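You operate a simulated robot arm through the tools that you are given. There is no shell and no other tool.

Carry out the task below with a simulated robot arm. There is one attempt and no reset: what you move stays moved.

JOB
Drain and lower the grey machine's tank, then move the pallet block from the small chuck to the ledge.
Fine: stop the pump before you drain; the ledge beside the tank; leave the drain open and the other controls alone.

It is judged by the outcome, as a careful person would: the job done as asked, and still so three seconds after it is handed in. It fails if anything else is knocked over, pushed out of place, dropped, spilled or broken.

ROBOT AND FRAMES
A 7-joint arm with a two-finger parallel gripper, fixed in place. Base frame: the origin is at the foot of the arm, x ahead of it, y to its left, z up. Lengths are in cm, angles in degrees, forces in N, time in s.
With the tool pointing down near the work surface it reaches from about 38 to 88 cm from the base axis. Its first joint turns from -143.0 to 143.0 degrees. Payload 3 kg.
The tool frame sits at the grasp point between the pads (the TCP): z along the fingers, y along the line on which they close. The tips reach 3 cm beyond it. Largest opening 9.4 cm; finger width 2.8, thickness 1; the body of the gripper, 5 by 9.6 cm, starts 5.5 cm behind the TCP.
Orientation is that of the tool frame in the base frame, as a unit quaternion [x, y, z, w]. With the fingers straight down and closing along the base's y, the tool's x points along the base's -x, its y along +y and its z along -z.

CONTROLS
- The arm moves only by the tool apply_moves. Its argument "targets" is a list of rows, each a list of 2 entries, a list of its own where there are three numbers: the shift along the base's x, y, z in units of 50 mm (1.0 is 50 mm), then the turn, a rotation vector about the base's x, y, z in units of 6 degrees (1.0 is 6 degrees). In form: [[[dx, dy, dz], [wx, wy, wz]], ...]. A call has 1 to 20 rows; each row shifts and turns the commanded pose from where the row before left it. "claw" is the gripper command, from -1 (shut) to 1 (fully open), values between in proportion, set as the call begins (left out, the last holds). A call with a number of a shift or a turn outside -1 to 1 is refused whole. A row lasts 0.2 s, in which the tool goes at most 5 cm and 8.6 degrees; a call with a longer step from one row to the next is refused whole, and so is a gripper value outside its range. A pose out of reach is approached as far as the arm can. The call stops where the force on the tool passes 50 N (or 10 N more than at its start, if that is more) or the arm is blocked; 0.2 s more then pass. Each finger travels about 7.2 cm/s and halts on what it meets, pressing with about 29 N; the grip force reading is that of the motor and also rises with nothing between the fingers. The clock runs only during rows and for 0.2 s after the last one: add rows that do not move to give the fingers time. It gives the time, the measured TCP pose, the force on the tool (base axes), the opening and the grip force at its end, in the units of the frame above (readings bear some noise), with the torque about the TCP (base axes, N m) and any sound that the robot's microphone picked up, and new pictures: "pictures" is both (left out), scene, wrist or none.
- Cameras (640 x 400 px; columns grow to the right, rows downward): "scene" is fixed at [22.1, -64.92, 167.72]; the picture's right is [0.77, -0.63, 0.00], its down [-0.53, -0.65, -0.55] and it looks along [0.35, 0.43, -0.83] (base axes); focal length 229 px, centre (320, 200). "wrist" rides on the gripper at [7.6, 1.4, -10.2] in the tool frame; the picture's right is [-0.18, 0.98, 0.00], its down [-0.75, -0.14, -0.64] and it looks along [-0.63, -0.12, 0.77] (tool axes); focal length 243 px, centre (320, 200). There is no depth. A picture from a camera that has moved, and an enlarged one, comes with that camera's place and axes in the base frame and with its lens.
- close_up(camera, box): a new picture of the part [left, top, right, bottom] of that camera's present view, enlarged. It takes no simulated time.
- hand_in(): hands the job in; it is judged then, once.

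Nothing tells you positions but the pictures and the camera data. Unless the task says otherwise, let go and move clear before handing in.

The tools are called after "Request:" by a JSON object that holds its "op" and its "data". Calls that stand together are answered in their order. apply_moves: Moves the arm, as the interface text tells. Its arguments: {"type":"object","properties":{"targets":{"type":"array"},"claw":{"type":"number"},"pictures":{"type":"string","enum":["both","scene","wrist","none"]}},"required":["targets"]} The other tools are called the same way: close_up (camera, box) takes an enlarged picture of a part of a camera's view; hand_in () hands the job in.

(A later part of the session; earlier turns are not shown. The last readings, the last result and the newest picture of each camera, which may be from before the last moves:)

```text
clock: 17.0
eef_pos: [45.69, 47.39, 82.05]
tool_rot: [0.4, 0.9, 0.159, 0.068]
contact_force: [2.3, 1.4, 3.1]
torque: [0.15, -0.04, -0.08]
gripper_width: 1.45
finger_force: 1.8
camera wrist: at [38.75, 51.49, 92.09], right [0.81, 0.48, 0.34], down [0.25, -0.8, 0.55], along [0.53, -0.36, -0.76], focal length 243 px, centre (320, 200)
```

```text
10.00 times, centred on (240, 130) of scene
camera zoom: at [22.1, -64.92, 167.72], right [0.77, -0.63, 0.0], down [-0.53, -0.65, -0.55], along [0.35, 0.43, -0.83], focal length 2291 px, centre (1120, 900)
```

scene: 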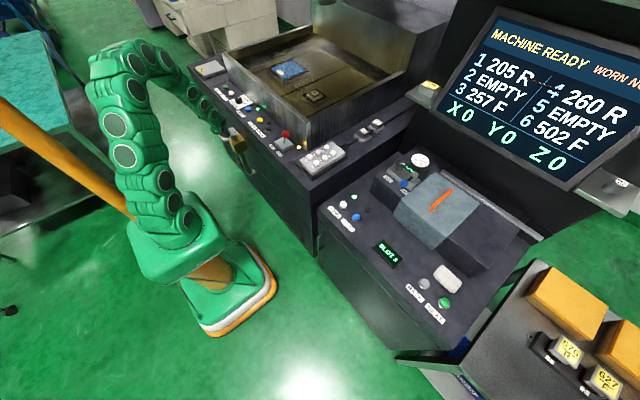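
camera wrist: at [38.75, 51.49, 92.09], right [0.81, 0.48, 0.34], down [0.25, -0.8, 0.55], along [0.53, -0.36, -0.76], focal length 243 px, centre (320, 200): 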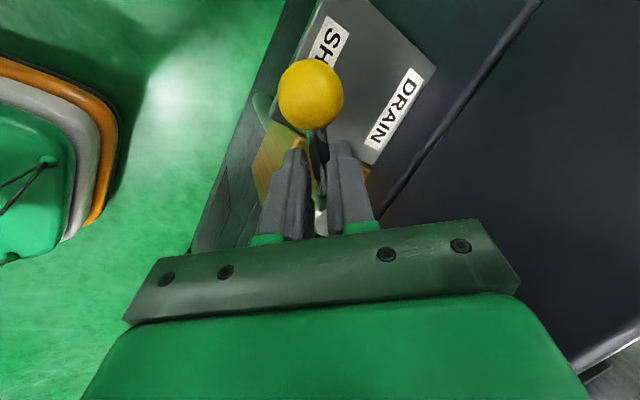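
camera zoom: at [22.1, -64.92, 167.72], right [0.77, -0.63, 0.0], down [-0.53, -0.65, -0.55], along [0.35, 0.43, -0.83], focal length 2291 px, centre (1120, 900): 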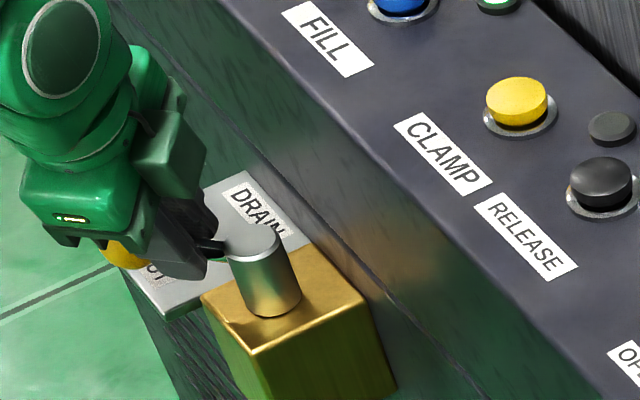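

The lever is turning with the fingers (about 42° so far). I'll continue through the second half of the swing.

Request:
{"op": "apply_moves", "data": {"targets": [[[-0.043, -0.069, 0], [0, 0, 1]], [[-0.0354, -0.073, 0], [0, 0, 1]], [[-0.0276, -0.0764, 0], [0, 0, 1]], [[-0.0196, -0.079, 0], [0, 0, 1]], [[-0.0112, -0.0804, 0], [0, 0, 1]], [[-0.0026, -0.0812, 0], [0, 0, 1]], [[0.0058, -0.081, 0], [0, 0, 1]], [[0.0142, -0.08, 0], [0, 0, 1]]], "pictures": "both"}}

Request:
{"op": "close_up", "data": {"camera": "scene", "box": [210, 110, 270, 150]}}

Request:
{"op": "close_up", "data": {"camera": "scene", "box": [220, 20, 400, 140]}}

```text
clock: 18.8
eef_pos: [45.15, 44.13, 81.97]
tool_rot: [-0.001, 0.985, 0.174, -0.001]
contact_force: [0.0, 5.0, 2.9]
torque: [0.19, 0.05, -0.01]
gripper_width: 1.49
finger_force: 3.0
camera wrist: at [37.44, 41.97, 92.04], right [0.18, 0.92, 0.34], down [0.76, -0.35, 0.55], along [0.63, 0.15, -0.76], focal length 243 px, centre (320, 200)
```

scene: 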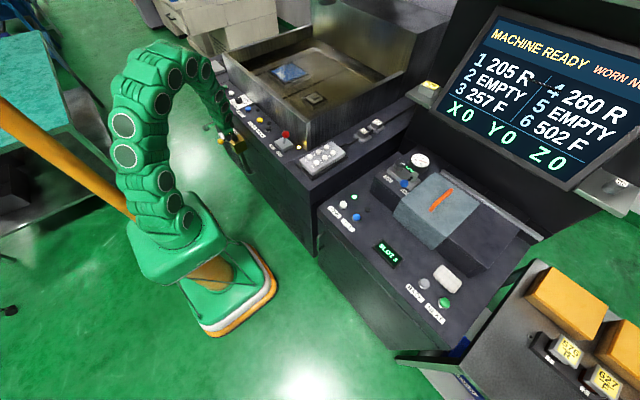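
wrist: 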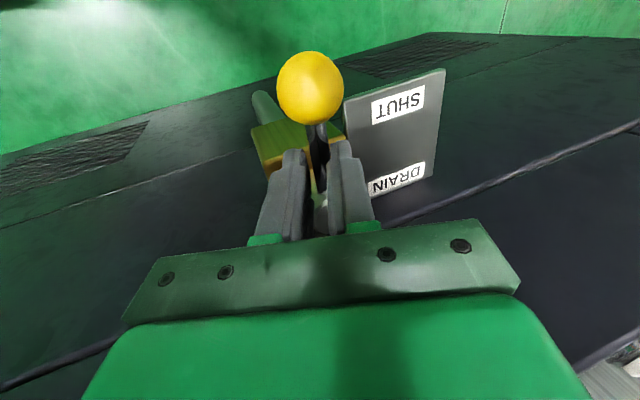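

```text
10.00 times, centred on (240, 130) of scene
camera zoom: at [22.1, -64.92, 167.72], right [0.77, -0.63, 0.0], down [-0.53, -0.65, -0.55], along [0.35, 0.43, -0.83], focal length 2291 px, centre (1120, 900)
```

zoom: 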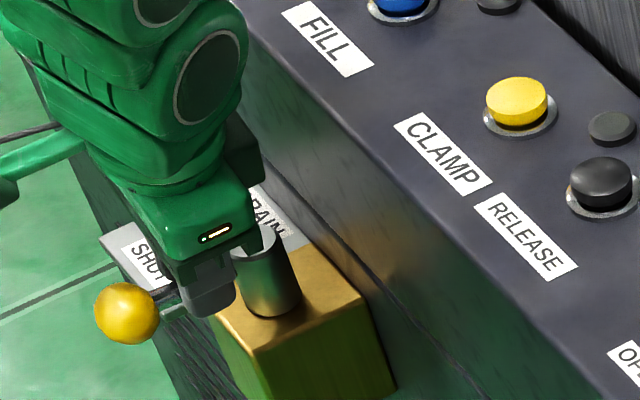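

```text
3.33 times, centred on (310, 80) of scene
camera zoom: at [22.1, -64.92, 167.72], right [0.77, -0.63, 0.0], down [-0.53, -0.65, -0.55], along [0.35, 0.43, -0.83], focal length 764 px, centre (353, 600)
```

zoom: 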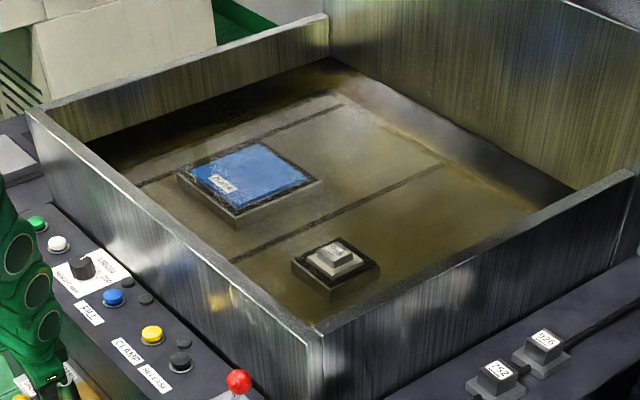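

The level lamp has gone out, so the tank is draining. I'll give the lever a few more degrees to take up the finger slack and make sure it's fully open.

Request:
{"op": "apply_moves", "data": {"targets": [[[0.0113, -0.04, 0], [0, 0, 0.5]], [[0.0113, -0.038, 0], [0, 0, 0.5]]], "pictures": "none"}}

```text
clock: 19.4
eef_pos: [45.22, 43.91, 81.74]
tool_rot: [-0.051, 0.984, 0.173, -0.011]
contact_force: [1.8, 15.5, 1.4]
torque: [0.39, -0.11, -0.32]
gripper_width: 2.09
finger_force: 6.9
```

Force rose and the finger gap spread, so the lever is against its stop and fully open. Now I'll open the fingers, back out along the tool axis and check the liquid.

Request:
{"op": "apply_moves", "data": {"targets": [[[0, 0.04, 0], [0, 0, 0]], [[0, 0, 0], [0, 0, 0]], [[0.01, -0.1, 0.28], [0, 0, 0]], [[0.02, -0.2, 0.564], [0, 0, 0]], [[0.02, -0.2, 0.564], [0, 0, 0]], [[0.0, -0.1, 0.7], [0, 0, 0]]], "claw": -0.25, "pictures": "both"}}

Request:
{"op": "close_up", "data": {"camera": "scene", "box": [210, 110, 270, 150]}}

Request:
{"op": "close_up", "data": {"camera": "scene", "box": [220, 20, 400, 140]}}

```text
clock: 20.8
eef_pos: [45.57, 41.16, 92.31]
tool_rot: [-0.052, 0.984, 0.173, -0.011]
contact_force: [0.1, -0.3, -0.3]
torque: [-0.01, -0.02, -0.03]
gripper_width: 3.51
finger_force: 0.1
camera wrist: at [38.1, 38.22, 102.5], right [0.09, 0.94, 0.34], down [0.79, -0.27, 0.55], along [0.61, 0.22, -0.76], focal length 243 px, centre (320, 200)
```

scene: 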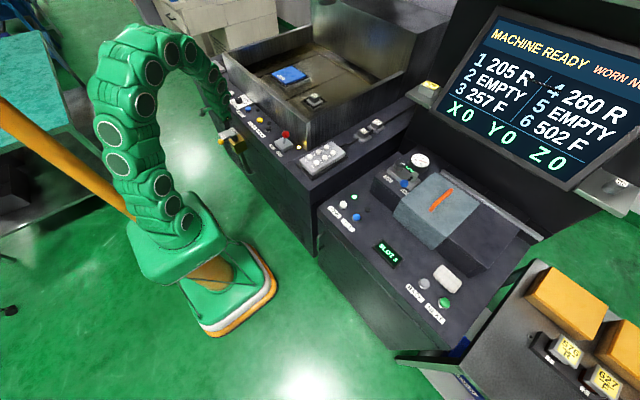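
wrist: 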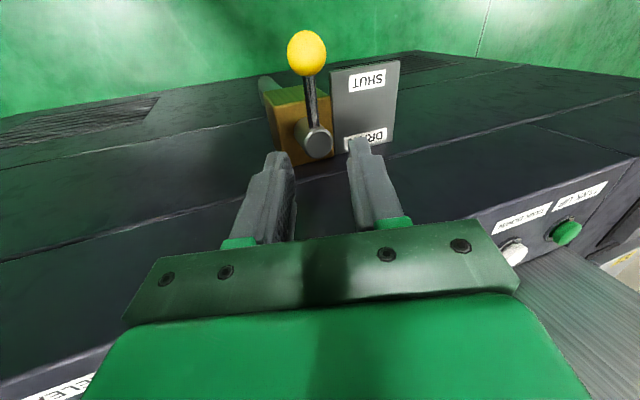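

```text
10.00 times, centred on (240, 130) of scene
camera zoom: at [22.1, -64.92, 167.72], right [0.77, -0.63, 0.0], down [-0.53, -0.65, -0.55], along [0.35, 0.43, -0.83], focal length 2291 px, centre (1120, 900)
```

zoom: 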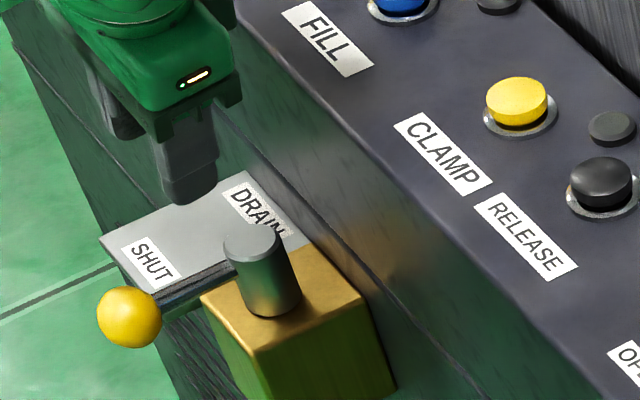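

```text
3.33 times, centred on (310, 80) of scene
camera zoom: at [22.1, -64.92, 167.72], right [0.77, -0.63, 0.0], down [-0.53, -0.65, -0.55], along [0.35, 0.43, -0.83], focal length 764 px, centre (353, 600)
```

zoom: 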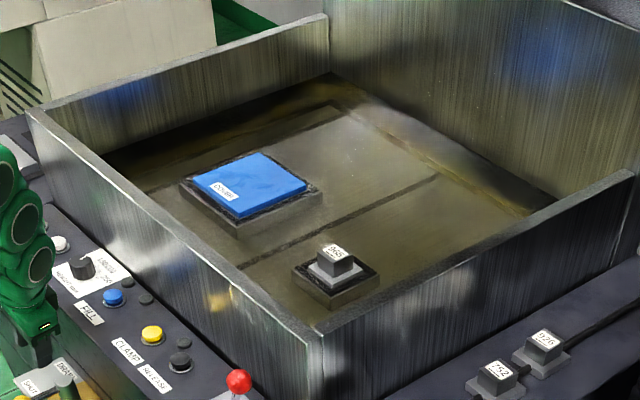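

The drain lever is fully open and the liquid has dropped below the chuck tops. While it keeps draining I'll straighten the tool and go above the TANK DOWN button without touching it.

Request:
{"op": "apply_moves", "data": {"targets": [[[0, 0, 0.9], [0, 0, -1]], [[0, 0, 0.9], [-0.83, 0, 0]], [[0, 0, 0.9], [-0.83, 0, 0]], [[0, 0.3, 0.2], [-0.83, 0, 0]], [[0, 0.5, 0], [-0.83, 0, 0]], [[0.4, 0.6, 0], [0, 0, 0]], [[0.4, 0.6, 0], [0, 0, 0]], [[0.4, 0.6, 0], [0, 0, 0]], [[0.4, 0.6, 0], [0, 0, 0]], [[0.4, 0.5, 0], [0, 0, 0]]], "claw": -1, "pictures": "both"}}

Request:
{"op": "close_up", "data": {"camera": "scene", "box": [220, 20, 400, 140]}}

```text
clock: 23.0
eef_pos: [55.44, 59.85, 107.07]
tool_rot: [0.001, 1.0, 0.001, -0.001]
contact_force: [-0.3, -0.2, -0.1]
torque: [-0.03, 0.01, -0.01]
gripper_width: 0.0
finger_force: 28.9
camera wrist: at [47.64, 61.22, 117.26], right [0.18, 0.98, 0.0], down [0.75, -0.14, 0.64], along [0.63, -0.12, -0.77], focal length 243 px, centre (320, 200)
```

scene: 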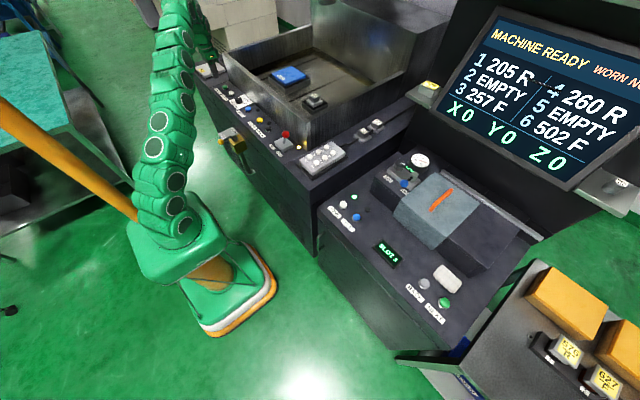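
wrist: 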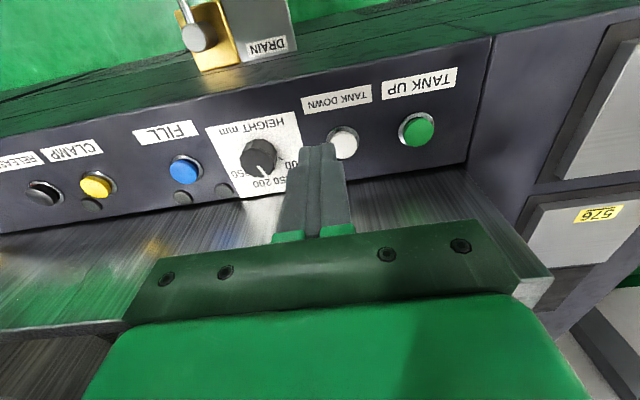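

```text
3.33 times, centred on (310, 80) of scene
camera zoom: at [22.1, -64.92, 167.72], right [0.77, -0.63, 0.0], down [-0.53, -0.65, -0.55], along [0.35, 0.43, -0.83], focal length 764 px, centre (353, 600)
```

zoom: 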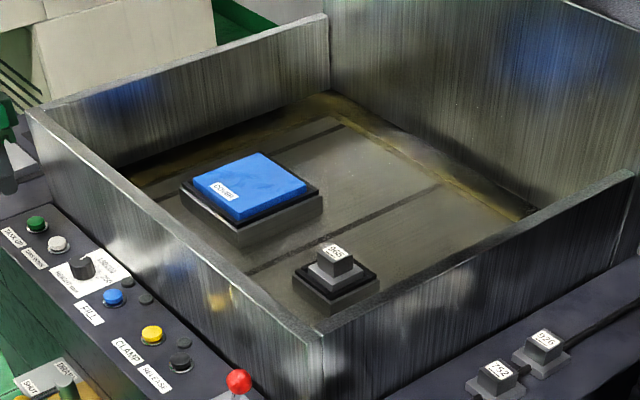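

The table looks drained with the chuck fully exposed. I'll move to hover over TANK DOWN (about x 60.2, y 61.8) and check the tank floor again before pressing.

Request:
{"op": "apply_moves", "data": {"targets": [[[0.5, 0.2, -0.4], [0, 0, 0]], [[0.45, 0.2, -0.4], [0, 0, 0]], [[0, 0, -0.5], [0, 0, 0]], [[0, 0, -0.4], [0, 0, 0]]], "pictures": "wrist"}}

Request:
{"op": "close_up", "data": {"camera": "scene", "box": [220, 20, 400, 140]}}

Request:
{"op": "close_up", "data": {"camera": "wrist", "box": [240, 80, 400, 180]}}

```text
clock: 24.0
eef_pos: [59.99, 61.43, 98.21]
tool_rot: [0.002, 1.0, -0.001, -0.002]
contact_force: [0.5, -0.1, 0.5]
torque: [0.03, -0.01, -0.01]
gripper_width: 0.03
finger_force: 28.3
camera wrist: at [52.18, 62.9, 108.5], right [0.19, 0.98, 0.0], down [0.76, -0.14, 0.64], along [0.63, -0.12, -0.77], focal length 243 px, centre (320, 200)
```

wrist: 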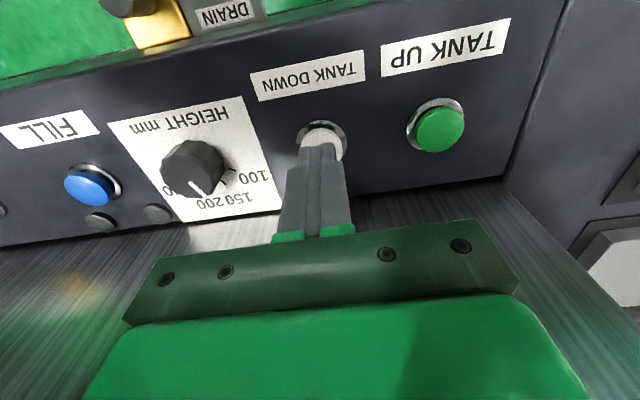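

```text
3.33 times, centred on (310, 80) of scene
camera zoom: at [22.1, -64.92, 167.72], right [0.77, -0.63, 0.0], down [-0.53, -0.65, -0.55], along [0.35, 0.43, -0.83], focal length 764 px, centre (353, 600)
```

zoom: 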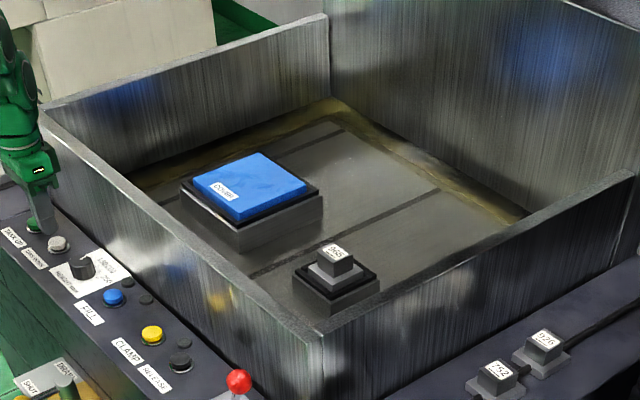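

```text
4.00 times, centred on (320, 130) of wrist
camera zoom: at [52.18, 62.9, 108.5], right [0.19, 0.98, 0.0], down [0.76, -0.14, 0.64], along [0.63, -0.12, -0.77], focal length 970 px, centre (320, 480)
```

zoom: 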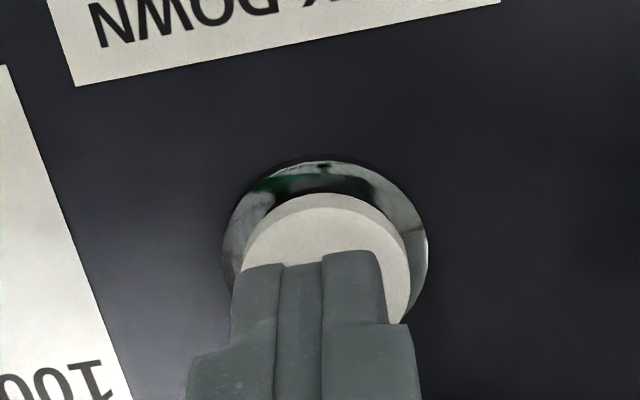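

The button is right under the tips. There's still some tint in the gutter around the table, so I'll wait for the tank to drain completely.

Request:
{"op": "apply_moves", "data": {"targets": [[[0, 0, 0], [0, 0, 0]], [[0, 0, 0], [0, 0, 0]], [[0, 0, 0], [0, 0, 0]], [[0, 0, 0], [0, 0, 0]], [[0, 0, 0], [0, 0, 0]], [[0, 0, 0], [0, 0, 0]], [[0, 0, 0], [0, 0, 0]], [[0, 0, 0], [0, 0, 0]], [[0, 0, 0], [0, 0, 0]], [[0, 0, 0], [0, 0, 0]], [[0, 0, 0], [0, 0, 0]], [[0, 0, 0], [0, 0, 0]], [[0, 0, 0], [0, 0, 0]], [[0, 0, 0], [0, 0, 0]], [[0, 0, 0], [0, 0, 0]], [[0, 0, 0], [0, 0, 0]], [[0, 0, 0], [0, 0, 0]], [[0, 0, 0], [0, 0, 0]], [[0, 0, 0], [0, 0, 0]], [[0, 0, 0], [0, 0, 0]]], "pictures": "none"}}

Request:
{"op": "close_up", "data": {"camera": "scene", "box": [220, 20, 400, 140]}}

Request:
{"op": "close_up", "data": {"camera": "scene", "box": [300, 40, 380, 90]}}

```text
clock: 28.2
eef_pos: [59.8, 61.53, 98.31]
tool_rot: [0.001, 1.0, 0.0, -0.002]
contact_force: [-0.3, 0.1, -0.5]
torque: [0.0, -0.01, 0.01]
gripper_width: 0.0
finger_force: 29.2
```

```text
3.33 times, centred on (310, 80) of scene
camera zoom: at [22.1, -64.92, 167.72], right [0.77, -0.63, 0.0], down [-0.53, -0.65, -0.55], along [0.35, 0.43, -0.83], focal length 764 px, centre (353, 600)
```

zoom: 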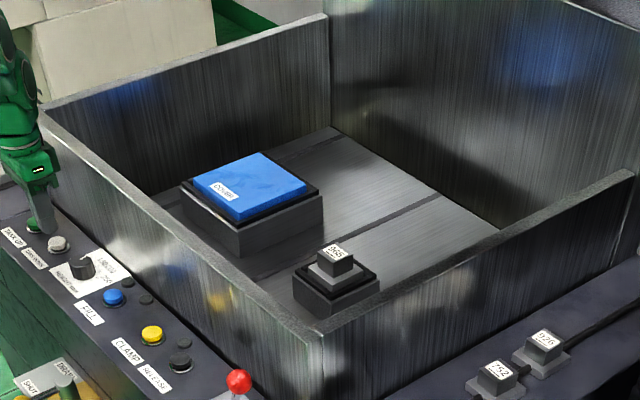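

```text
8.00 times, centred on (340, 65) of scene
camera zoom: at [22.1, -64.92, 167.72], right [0.77, -0.63, 0.0], down [-0.53, -0.65, -0.55], along [0.35, 0.43, -0.83], focal length 1832 px, centre (160, 1280)
```

zoom: 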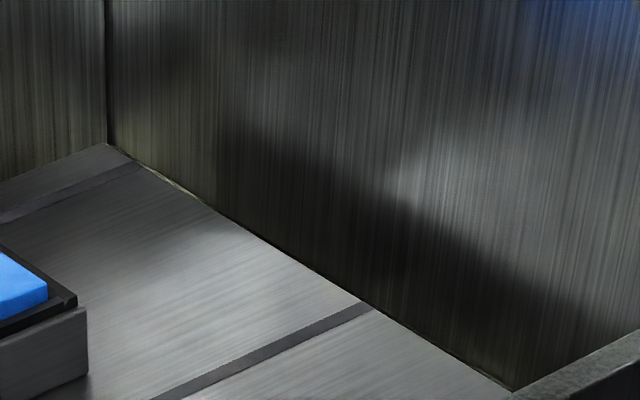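

The tank now looks dry apart from a trace along the back edge. I'll wait a few seconds more, then check once more.

Request:
{"op": "apply_moves", "data": {"targets": [[[0, 0, 0], [0, 0, 0]], [[0, 0, 0], [0, 0, 0]], [[0, 0, 0], [0, 0, 0]], [[0, 0, 0], [0, 0, 0]], [[0, 0, 0], [0, 0, 0]], [[0, 0, 0], [0, 0, 0]], [[0, 0, 0], [0, 0, 0]], [[0, 0, 0], [0, 0, 0]], [[0, 0, 0], [0, 0, 0]], [[0, 0, 0], [0, 0, 0]], [[0, 0, 0], [0, 0, 0]], [[0, 0, 0], [0, 0, 0]], [[0, 0, 0], [0, 0, 0]], [[0, 0, 0], [0, 0, 0]], [[0, 0, 0], [0, 0, 0]], [[0, 0, 0], [0, 0, 0]], [[0, 0, 0], [0, 0, 0]], [[0, 0, 0], [0, 0, 0]], [[0, 0, 0], [0, 0, 0]], [[0, 0, 0], [0, 0, 0]]], "pictures": "none"}}

Request:
{"op": "close_up", "data": {"camera": "scene", "box": [220, 20, 400, 140]}}

Request:
{"op": "close_up", "data": {"camera": "scene", "box": [300, 40, 380, 90]}}

Request:
{"op": "close_up", "data": {"camera": "scene", "box": [290, 75, 340, 107]}}

```text
clock: 32.4
eef_pos: [59.98, 61.55, 98.42]
tool_rot: [0.001, 1.0, 0.0, -0.002]
contact_force: [0.0, 0.5, 0.0]
torque: [-0.03, 0.01, -0.01]
gripper_width: 0.0
finger_force: 29.2
```

```text
3.33 times, centred on (310, 80) of scene
camera zoom: at [22.1, -64.92, 167.72], right [0.77, -0.63, 0.0], down [-0.53, -0.65, -0.55], along [0.35, 0.43, -0.83], focal length 764 px, centre (353, 600)
```

zoom: 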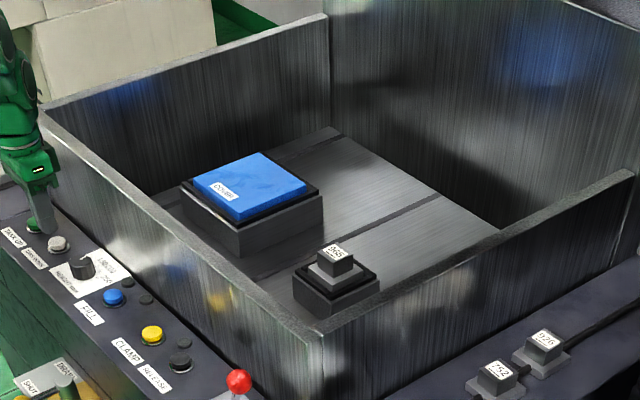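

```text
8.00 times, centred on (340, 65) of scene
camera zoom: at [22.1, -64.92, 167.72], right [0.77, -0.63, 0.0], down [-0.53, -0.65, -0.55], along [0.35, 0.43, -0.83], focal length 1832 px, centre (160, 1280)
```

zoom: 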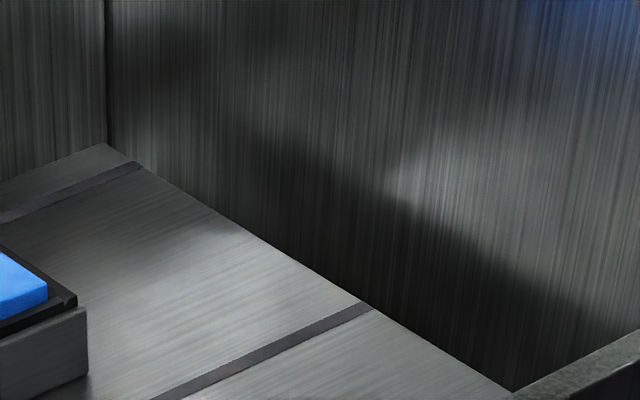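

```text
12.50 times, centred on (315, 91) of scene
camera zoom: at [22.1, -64.92, 167.72], right [0.77, -0.63, 0.0], down [-0.53, -0.65, -0.55], along [0.35, 0.43, -0.83], focal length 2863 px, centre (382, 1562)
```

zoom: 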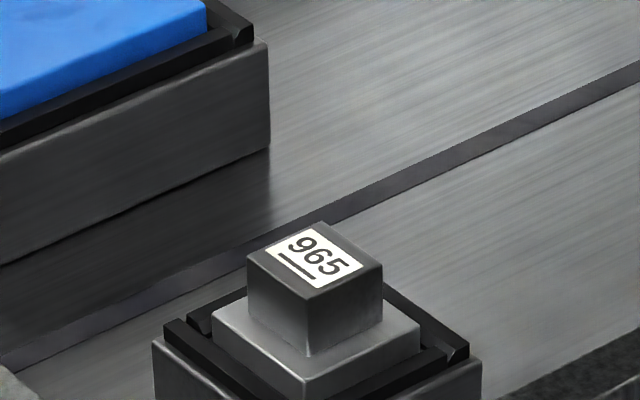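

The tank is fully dry. Now I'll press TANK DOWN slowly.

Request:
{"op": "apply_moves", "data": {"targets": [[[0, 0.04, -0.1], [0, 0, 0]], [[0, 0, -0.1], [0, 0, 0]], [[0, 0, -0.1], [0, 0, 0]], [[0, 0, -0.08], [0, 0, 0]], [[0, 0, -0.06], [0, 0, 0]], [[0, 0, -0.06], [0, 0, 0]]], "pictures": "both"}}

Request:
{"op": "close_up", "data": {"camera": "scene", "box": [220, 20, 400, 140]}}

```text
clock: 33.8
eef_pos: [60.35, 61.8, 96.13]
tool_rot: [-0.001, 1.0, 0.001, -0.001]
contact_force: [-1.0, 0.7, 2.9]
torque: [0.02, -0.03, 0.02]
gripper_width: 0.0
finger_force: 28.8
heard: click
camera wrist: at [52.46, 63.12, 106.29], right [0.18, 0.98, 0.0], down [0.76, -0.14, 0.64], along [0.63, -0.12, -0.77], focal length 243 px, centre (320, 200)
```

scene: 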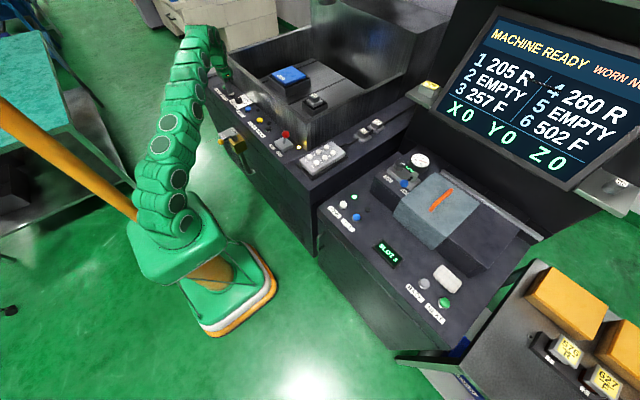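
wrist: 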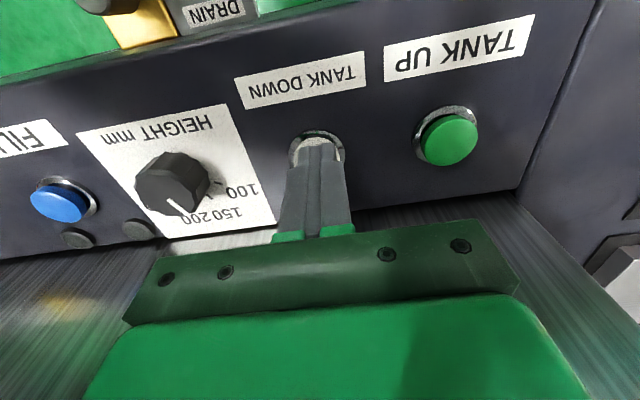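

```text
3.33 times, centred on (310, 80) of scene
camera zoom: at [22.1, -64.92, 167.72], right [0.77, -0.63, 0.0], down [-0.53, -0.65, -0.55], along [0.35, 0.43, -0.83], focal length 764 px, centre (353, 600)
```

zoom: 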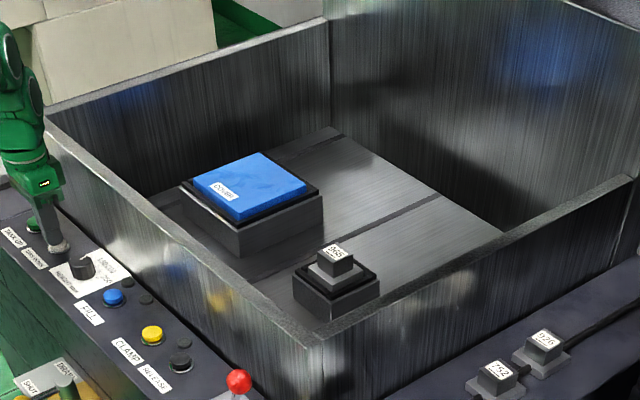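

Click heard and the tank wall has begun to sink. I'll hold and watch it.

Request:
{"op": "apply_moves", "data": {"targets": [[[0, 0, 0], [0, 0, 0]], [[0, 0, 0], [0, 0, 0]], [[0, 0, 0], [0, 0, 0]], [[0, 0, 0], [0, 0, 0]], [[0, 0, 0], [0, 0, 0]], [[0, 0, 0], [0, 0, 0]], [[0, 0, 0], [0, 0, 0]], [[0, 0, 0], [0, 0, 0]], [[0, 0, 0], [0, 0, 0]], [[0, 0, 0], [0, 0, 0]]], "pictures": "scene"}}

Request:
{"op": "close_up", "data": {"camera": "scene", "box": [220, 20, 400, 140]}}

```text
clock: 36.0
eef_pos: [60.38, 61.78, 95.93]
tool_rot: [0.001, 1.0, 0.001, -0.002]
contact_force: [0.2, 0.0, 3.3]
torque: [0.06, -0.05, 0.0]
gripper_width: 0.03
finger_force: 29.1
```

scene: 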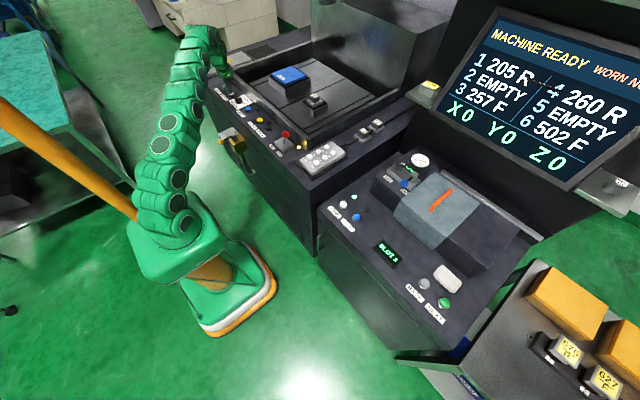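

```text
3.33 times, centred on (310, 80) of scene
camera zoom: at [22.1, -64.92, 167.72], right [0.77, -0.63, 0.0], down [-0.53, -0.65, -0.55], along [0.35, 0.43, -0.83], focal length 764 px, centre (353, 600)
```

zoom: 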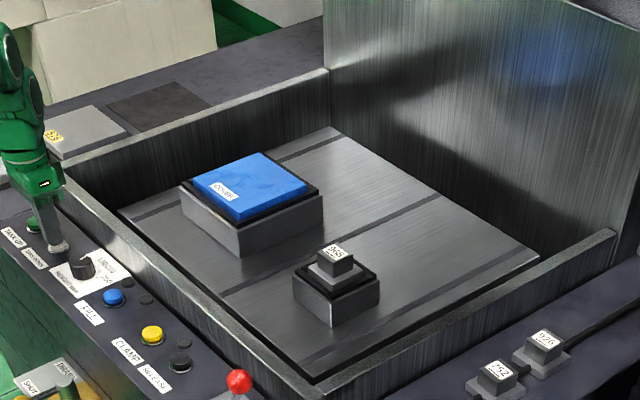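

The tank is lowering steadily while held. I'll keep holding.

Request:
{"op": "apply_moves", "data": {"targets": [[[0, 0, 0], [0, 0, 0]], [[0, 0, 0], [0, 0, 0]], [[0, 0, 0], [0, 0, 0]], [[0, 0, 0], [0, 0, 0]], [[0, 0, 0], [0, 0, 0]], [[0, 0, 0], [0, 0, 0]], [[0, 0, 0], [0, 0, 0]], [[0, 0, 0], [0, 0, 0]], [[0, 0, 0], [0, 0, 0]], [[0, 0, 0], [0, 0, 0]]], "pictures": "none"}}

Request:
{"op": "close_up", "data": {"camera": "scene", "box": [220, 20, 400, 140]}}

```text
clock: 38.2
eef_pos: [60.3, 61.65, 96.02]
tool_rot: [0.001, 1.0, 0.001, -0.002]
contact_force: [0.0, -0.5, 3.4]
torque: [-0.01, -0.02, -0.04]
gripper_width: 0.0
finger_force: 28.8
```

```text
3.33 times, centred on (310, 80) of scene
camera zoom: at [22.1, -64.92, 167.72], right [0.77, -0.63, 0.0], down [-0.53, -0.65, -0.55], along [0.35, 0.43, -0.83], focal length 764 px, centre (353, 600)
```

zoom: 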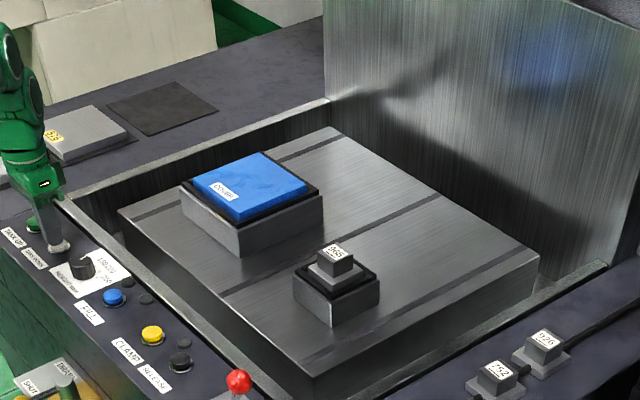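

The rim is now about level with the panel. I'll hold a bit longer until it stops.

Request:
{"op": "apply_moves", "data": {"targets": [[[0, 0, 0], [0, 0, 0]], [[0, 0, 0], [0, 0, 0]], [[0, 0, 0], [0, 0, 0]], [[0, 0, 0], [0, 0, 0]], [[0, 0, 0], [0, 0, 0]], [[0, 0, 0], [0, 0, 0]], [[0, 0, 0], [0, 0, 0]], [[0, 0, 0], [0, 0, 0]], [[0, 0, 0], [0, 0, 0]], [[0, 0, 0], [0, 0, 0]], [[0, 0, 0], [0, 0, 0]], [[0, 0, 0], [0, 0, 0]]], "pictures": "none"}}

Request:
{"op": "close_up", "data": {"camera": "scene", "box": [220, 20, 400, 140]}}

```text
clock: 40.8
eef_pos: [60.25, 61.69, 96.03]
tool_rot: [0.001, 1.0, 0.001, -0.002]
contact_force: [0.1, -1.0, 2.3]
torque: [0.0, -0.03, -0.03]
gripper_width: 0.02
finger_force: 28.9
```

```text
3.33 times, centred on (310, 80) of scene
camera zoom: at [22.1, -64.92, 167.72], right [0.77, -0.63, 0.0], down [-0.53, -0.65, -0.55], along [0.35, 0.43, -0.83], focal length 764 px, centre (353, 600)
```

zoom: 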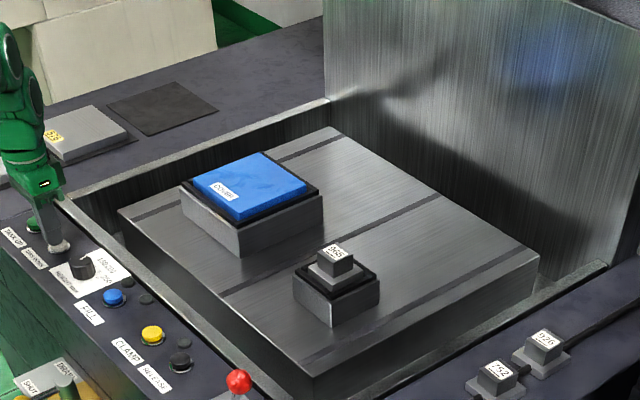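

The tank has stopped at its lower end. I'll lift off the button, then examine the chuck and the ledges.

Request:
{"op": "apply_moves", "data": {"targets": [[[0, 0, 0.4], [0, 0, 0]], [[0, 0, 0.8], [0, 0, 0]], [[0, 0, 0.8], [0, 0, 0]], [[0, -0.8, 0.4], [0, 0, 0]], [[0, -0.9, 0.2], [0, 0, 0]], [[0, -0.9, 0], [0, 0, 0]], [[0, -0.9, 0], [0, 0, 0]], [[0, -0.9, 0], [0, 0, 0]]], "pictures": "both"}}

Request:
{"op": "close_up", "data": {"camera": "scene", "box": [180, 20, 300, 95]}}

Request:
{"op": "close_up", "data": {"camera": "scene", "box": [290, 70, 350, 108]}}

Request:
{"op": "close_up", "data": {"camera": "scene", "box": [340, 70, 460, 150]}}

```text
clock: 42.6
eef_pos: [59.15, 38.64, 107.65]
tool_rot: [0.001, 1.0, 0.001, -0.001]
contact_force: [0.4, 0.4, 0.1]
torque: [0.0, 0.01, -0.02]
gripper_width: 0.0
finger_force: 29.2
out of reach, approached as far as the arm can: row 3
camera wrist: at [51.53, 39.98, 117.94], right [0.19, 0.98, 0.0], down [0.76, -0.14, 0.64], along [0.63, -0.12, -0.77], focal length 243 px, centre (320, 200)
```

scene: 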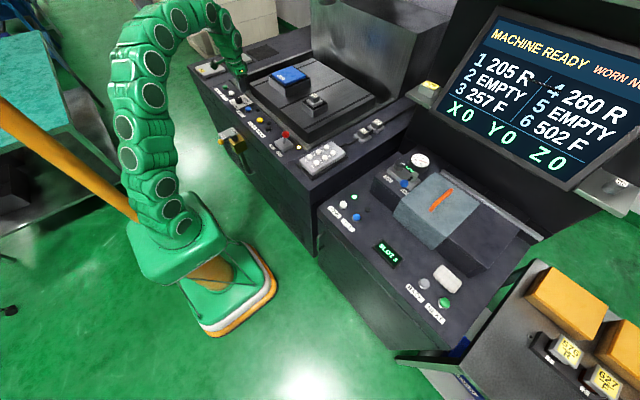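
wrist: 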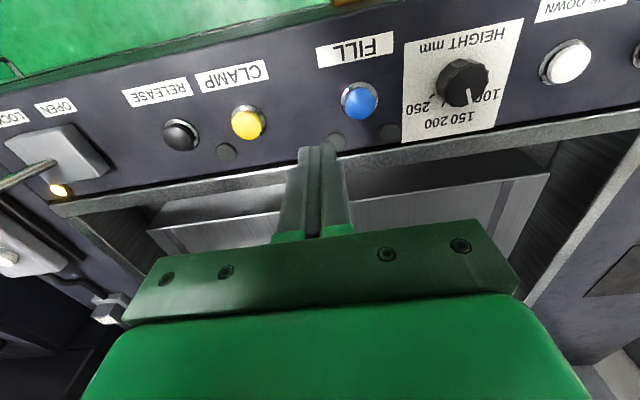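

```text
5.33 times, centred on (240, 58) of scene
camera zoom: at [22.1, -64.92, 167.72], right [0.77, -0.63, 0.0], down [-0.53, -0.65, -0.55], along [0.35, 0.43, -0.83], focal length 1222 px, centre (747, 960)
```

zoom: 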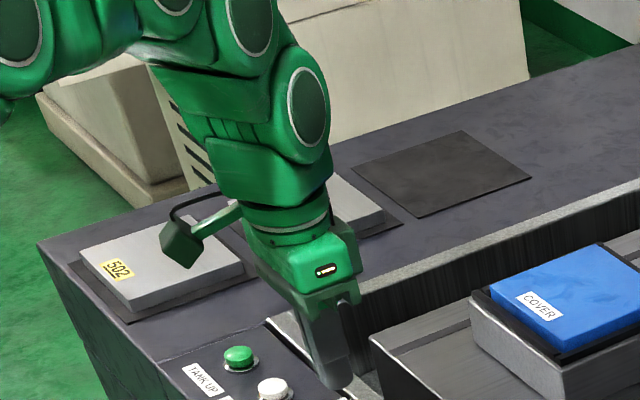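

```text
10.53 times, centred on (320, 89) of scene
camera zoom: at [22.1, -64.92, 167.72], right [0.77, -0.63, 0.0], down [-0.53, -0.65, -0.55], along [0.35, 0.43, -0.83], focal length 2411 px, centre (320, 1368)
```

zoom: 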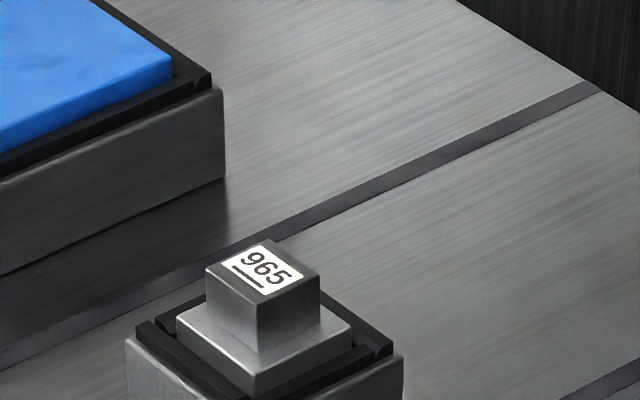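

```text
5.00 times, centred on (400, 110) of scene
camera zoom: at [22.1, -64.92, 167.72], right [0.77, -0.63, 0.0], down [-0.53, -0.65, -0.55], along [0.35, 0.43, -0.83], focal length 1145 px, centre (-80, 650)
```

zoom: 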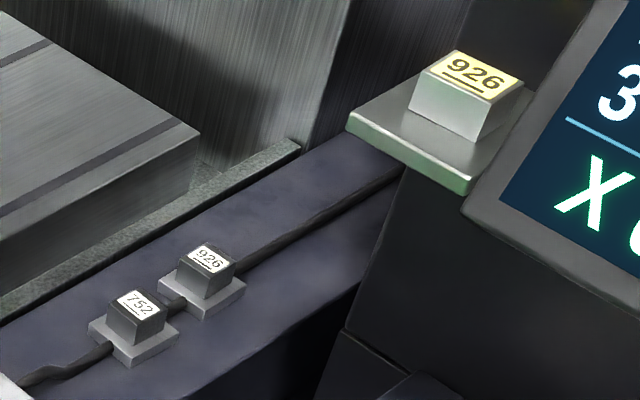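

Tank is down and the chuck stands clear; lever lamp is still lit. I want to check what hangs at the top edge of the scene view (machine head) before reaching over the table, and read the pallets on the right-hand ledge.

Request:
{"op": "close_up", "data": {"camera": "scene", "box": [300, 0, 360, 38]}}

Request:
{"op": "close_up", "data": {"camera": "scene", "box": [340, 105, 400, 143]}}

Request:
{"op": "close_up", "data": {"camera": "scene", "box": [270, 120, 350, 170]}}

Request:
{"op": "close_up", "data": {"camera": "wrist", "box": [0, 200, 240, 350]}}

```text
10.53 times, centred on (330, 19) of scene
camera zoom: at [22.1, -64.92, 167.72], right [0.77, -0.63, 0.0], down [-0.53, -0.65, -0.55], along [0.35, 0.43, -0.83], focal length 2411 px, centre (215, 2105)
```

zoom: 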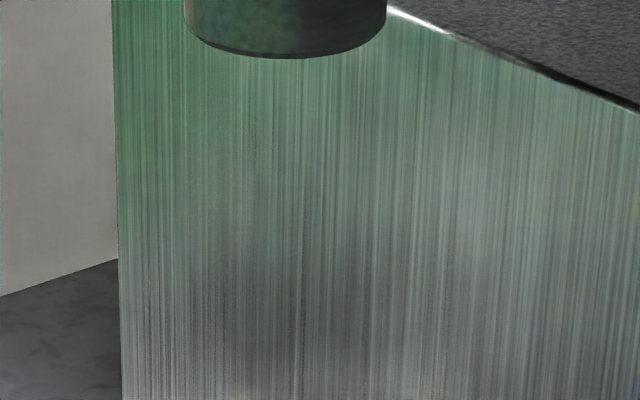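

```text
10.53 times, centred on (370, 124) of scene
camera zoom: at [22.1, -64.92, 167.72], right [0.77, -0.63, 0.0], down [-0.53, -0.65, -0.55], along [0.35, 0.43, -0.83], focal length 2411 px, centre (-206, 1000)
```

zoom: 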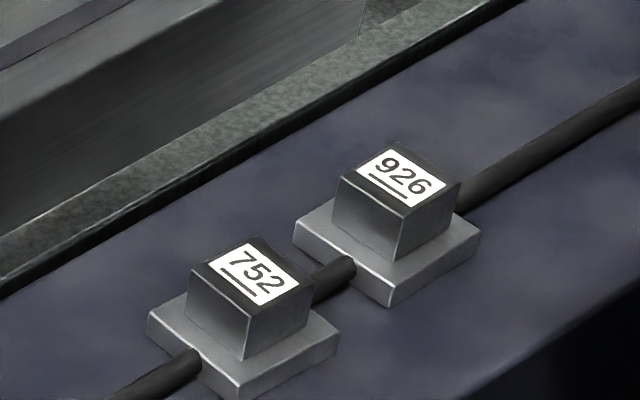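

```text
8.00 times, centred on (310, 145) of scene
camera zoom: at [22.1, -64.92, 167.72], right [0.77, -0.63, 0.0], down [-0.53, -0.65, -0.55], along [0.35, 0.43, -0.83], focal length 1832 px, centre (400, 640)
```

zoom: 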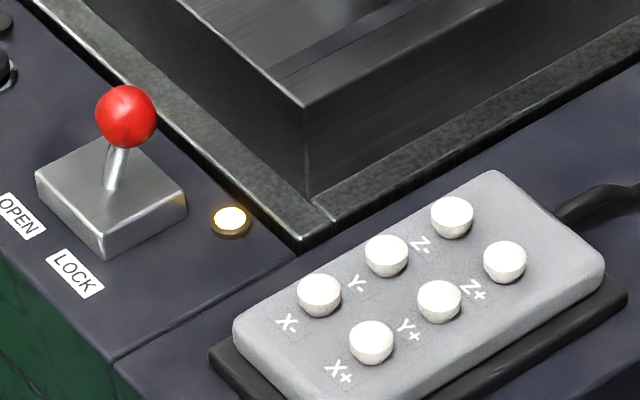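

```text
2.67 times, centred on (120, 275) of wrist
camera zoom: at [51.53, 39.98, 117.94], right [0.19, 0.98, 0.0], down [0.76, -0.14, 0.64], along [0.63, -0.12, -0.77], focal length 647 px, centre (853, 0)
```

zoom: 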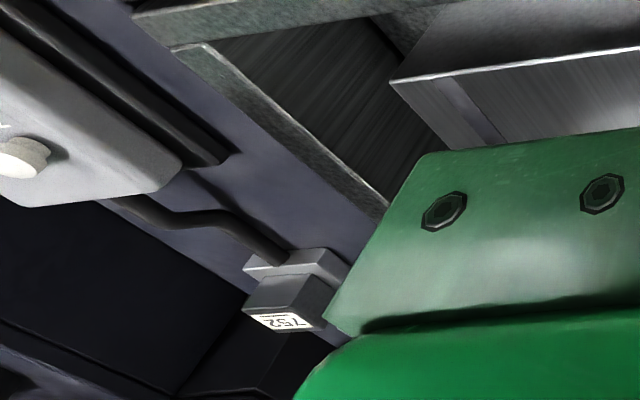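

The right-hand ledge (about y −2 to −20, where pallets 752 and 926 sit) is the reachable ledge beside the tank, with free room near x≈82. Now I'll open the fingers and go toward the block (about 87, 19.5, 101) with a forward tilt to get the reach, and look closely at the chuck.

Request:
{"op": "apply_moves", "data": {"targets": [[[0.55, -0.64, 0.2], [0, -0.83, 0]], [[0.6, -0.64, 0.15], [0, -0.83, 0]], [[0.65, -0.64, 0.15], [0, -0.83, 0]], [[0.7, -0.64, 0.15], [0, -0.83, 0]], [[0.7, -0.64, 0.15], [0, -0.83, 0]], [[0.7, -0.64, 0.1], [0, 0, 0]]], "claw": 0.38, "pictures": "both"}}

Request:
{"op": "close_up", "data": {"camera": "wrist", "box": [220, 100, 420, 225]}}

Request:
{"op": "close_up", "data": {"camera": "scene", "box": [260, 40, 380, 115]}}

```text
clock: 44.0
eef_pos: [78.87, 19.5, 112.64]
tool_rot: [0.0, 0.977, 0.001, 0.215]
contact_force: [-0.8, 0.1, -0.1]
torque: [-0.03, 0.02, -0.01]
gripper_width: 6.5
finger_force: 0.1
camera wrist: at [67.45, 20.94, 118.68], right [0.17, 0.98, 0.08], down [0.42, -0.14, 0.9], along [0.89, -0.12, -0.43], focal length 243 px, centre (320, 200)
```

scene: 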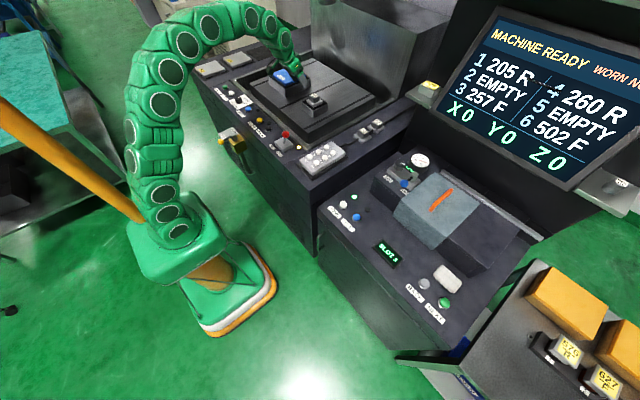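
wrist: 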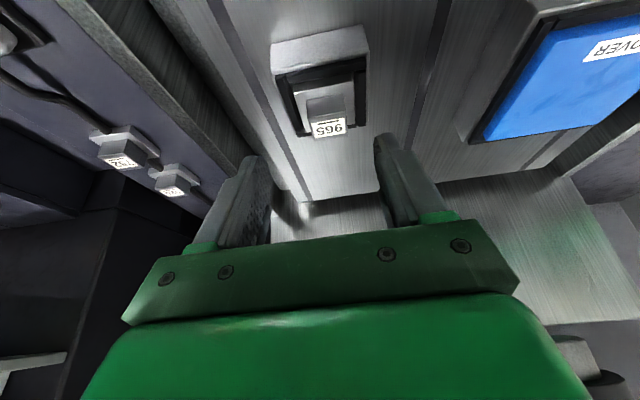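

```text
3.20 times, centred on (320, 162) of wrist
camera zoom: at [67.45, 20.94, 118.68], right [0.17, 0.98, 0.08], down [0.42, -0.14, 0.9], along [0.89, -0.12, -0.43], focal length 776 px, centre (320, 320)
```

zoom: 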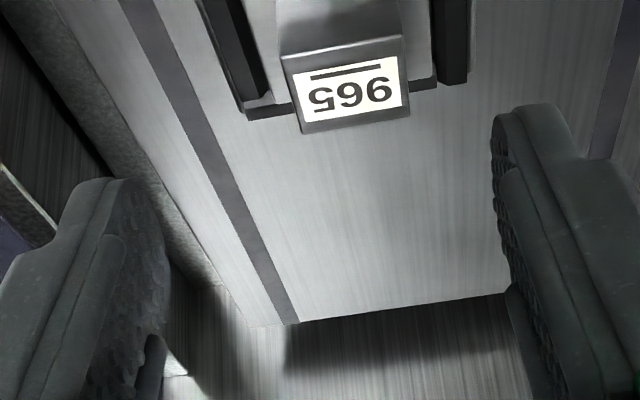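

```text
5.33 times, centred on (320, 78) of scene
camera zoom: at [22.1, -64.92, 167.72], right [0.77, -0.63, 0.0], down [-0.53, -0.65, -0.55], along [0.35, 0.43, -0.83], focal length 1222 px, centre (320, 853)
```

zoom: 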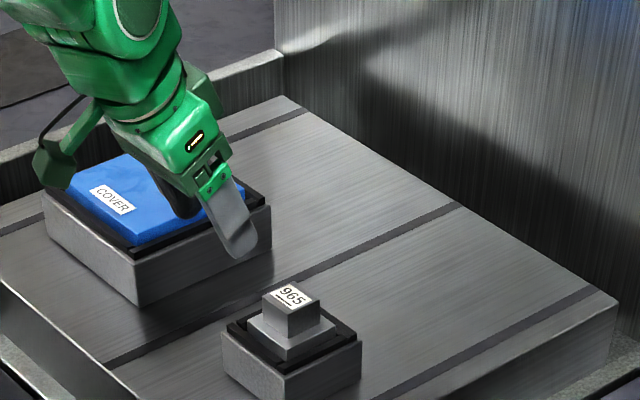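

The block top is at about (86.8, 20.0, 101.2), roughly 3.6 cm wide, aligned with the axes. I'll come down to just above grasp height with the fingers open around it and check.

Request:
{"op": "apply_moves", "data": {"targets": [[[0.41, 0.04, -0.64], [0, 0, 0]], [[0.41, 0.03, -0.64], [0, 0, 0]], [[0.42, 0.03, -0.64], [0, 0, 0]], [[0, 0, 0], [0, 0, 0]]], "claw": 0.15, "pictures": "both"}}

Request:
{"op": "close_up", "data": {"camera": "wrist", "box": [220, 80, 420, 205]}}

Request:
{"op": "close_up", "data": {"camera": "scene", "box": [280, 60, 360, 110]}}

```text
clock: 45.0
eef_pos: [84.76, 19.89, 102.95]
tool_rot: [0.002, 0.977, 0.0, 0.215]
contact_force: [0.8, 0.7, -0.2]
torque: [-0.01, -0.02, -0.02]
gripper_width: 5.4
finger_force: 0.0
camera wrist: at [73.4, 21.4, 109.05], right [0.17, 0.98, 0.08], down [0.42, -0.14, 0.9], along [0.89, -0.12, -0.43], focal length 243 px, centre (320, 200)
```

scene: 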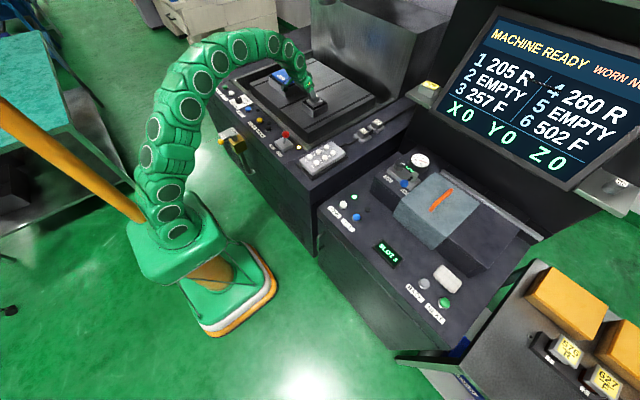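
wrist: 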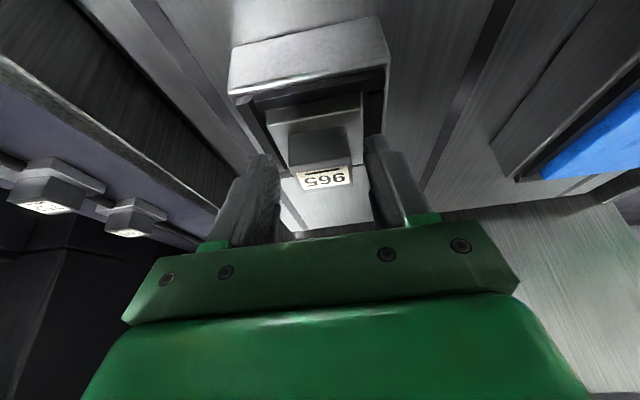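

```text
3.20 times, centred on (320, 142) of wrist
camera zoom: at [73.4, 21.4, 109.05], right [0.17, 0.98, 0.08], down [0.42, -0.14, 0.9], along [0.89, -0.12, -0.43], focal length 776 px, centre (320, 384)
```

zoom: 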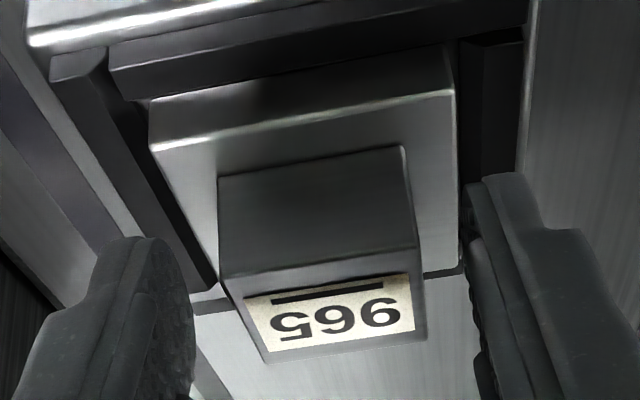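

```text
8.00 times, centred on (320, 85) of scene
camera zoom: at [22.1, -64.92, 167.72], right [0.77, -0.63, 0.0], down [-0.53, -0.65, -0.55], along [0.35, 0.43, -0.83], focal length 1832 px, centre (320, 1120)
```

zoom: 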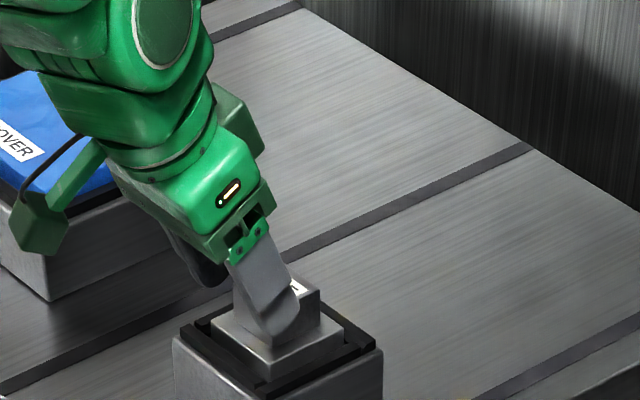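

The block body is about 3.6 cm wide and 2.4 cm tall on a wider base plate (its top near z 98.8). I'll ease down to grip just the block above the base, then close and do a gentle pull test to see whether the chuck is holding it.

Request:
{"op": "apply_moves", "data": {"targets": [[[0.09, 0.02, -0.06], [0, 0, 0]], [[0.08, 0.02, -0.05], [0, 0, 0]], [[0, 0, 0], [0, 0, 0]]], "pictures": "wrist"}}

Request:
{"op": "close_up", "data": {"camera": "wrist", "box": [220, 80, 420, 205]}}

Request:
{"op": "close_up", "data": {"camera": "scene", "box": [295, 75, 345, 106]}}

```text
clock: 45.8
eef_pos: [85.68, 20.28, 102.16]
tool_rot: [0.001, 0.977, 0.0, 0.214]
contact_force: [-0.5, -1.0, 0.2]
torque: [0.0, -0.01, 0.01]
gripper_width: 5.41
finger_force: 0.1
camera wrist: at [74.26, 21.63, 108.28], right [0.17, 0.98, 0.08], down [0.42, -0.14, 0.9], along [0.89, -0.12, -0.43], focal length 243 px, centre (320, 200)
```

wrist: 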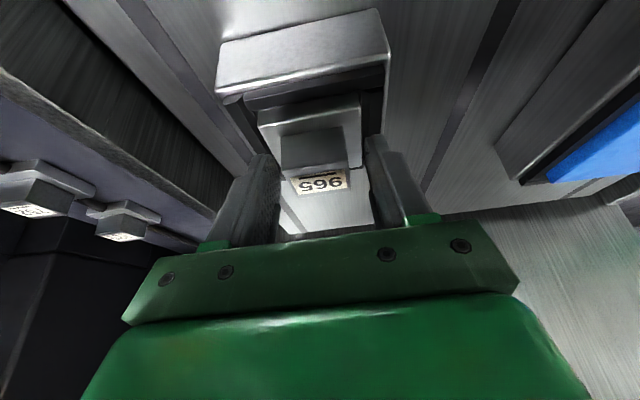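

```text
3.20 times, centred on (320, 142) of wrist
camera zoom: at [74.26, 21.63, 108.28], right [0.17, 0.98, 0.08], down [0.42, -0.14, 0.9], along [0.89, -0.12, -0.43], focal length 776 px, centre (320, 384)
```

zoom: 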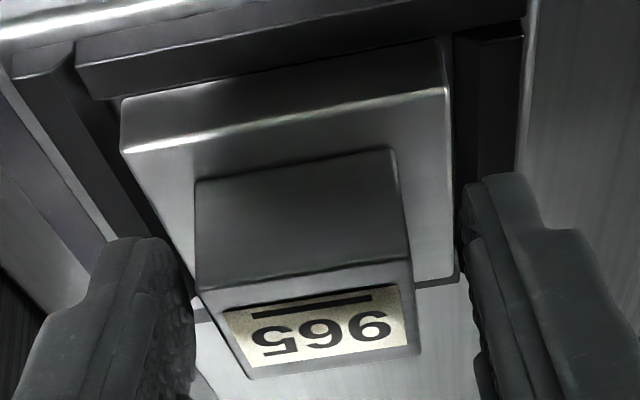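

```text
12.80 times, centred on (320, 90) of scene
camera zoom: at [22.1, -64.92, 167.72], right [0.77, -0.63, 0.0], down [-0.53, -0.65, -0.55], along [0.35, 0.43, -0.83], focal length 2932 px, centre (320, 1602)
```

zoom: 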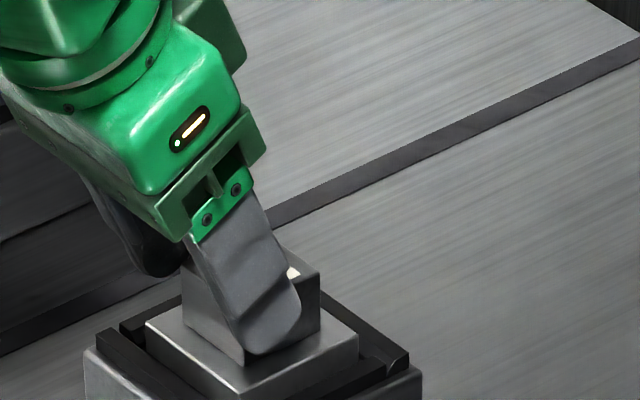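

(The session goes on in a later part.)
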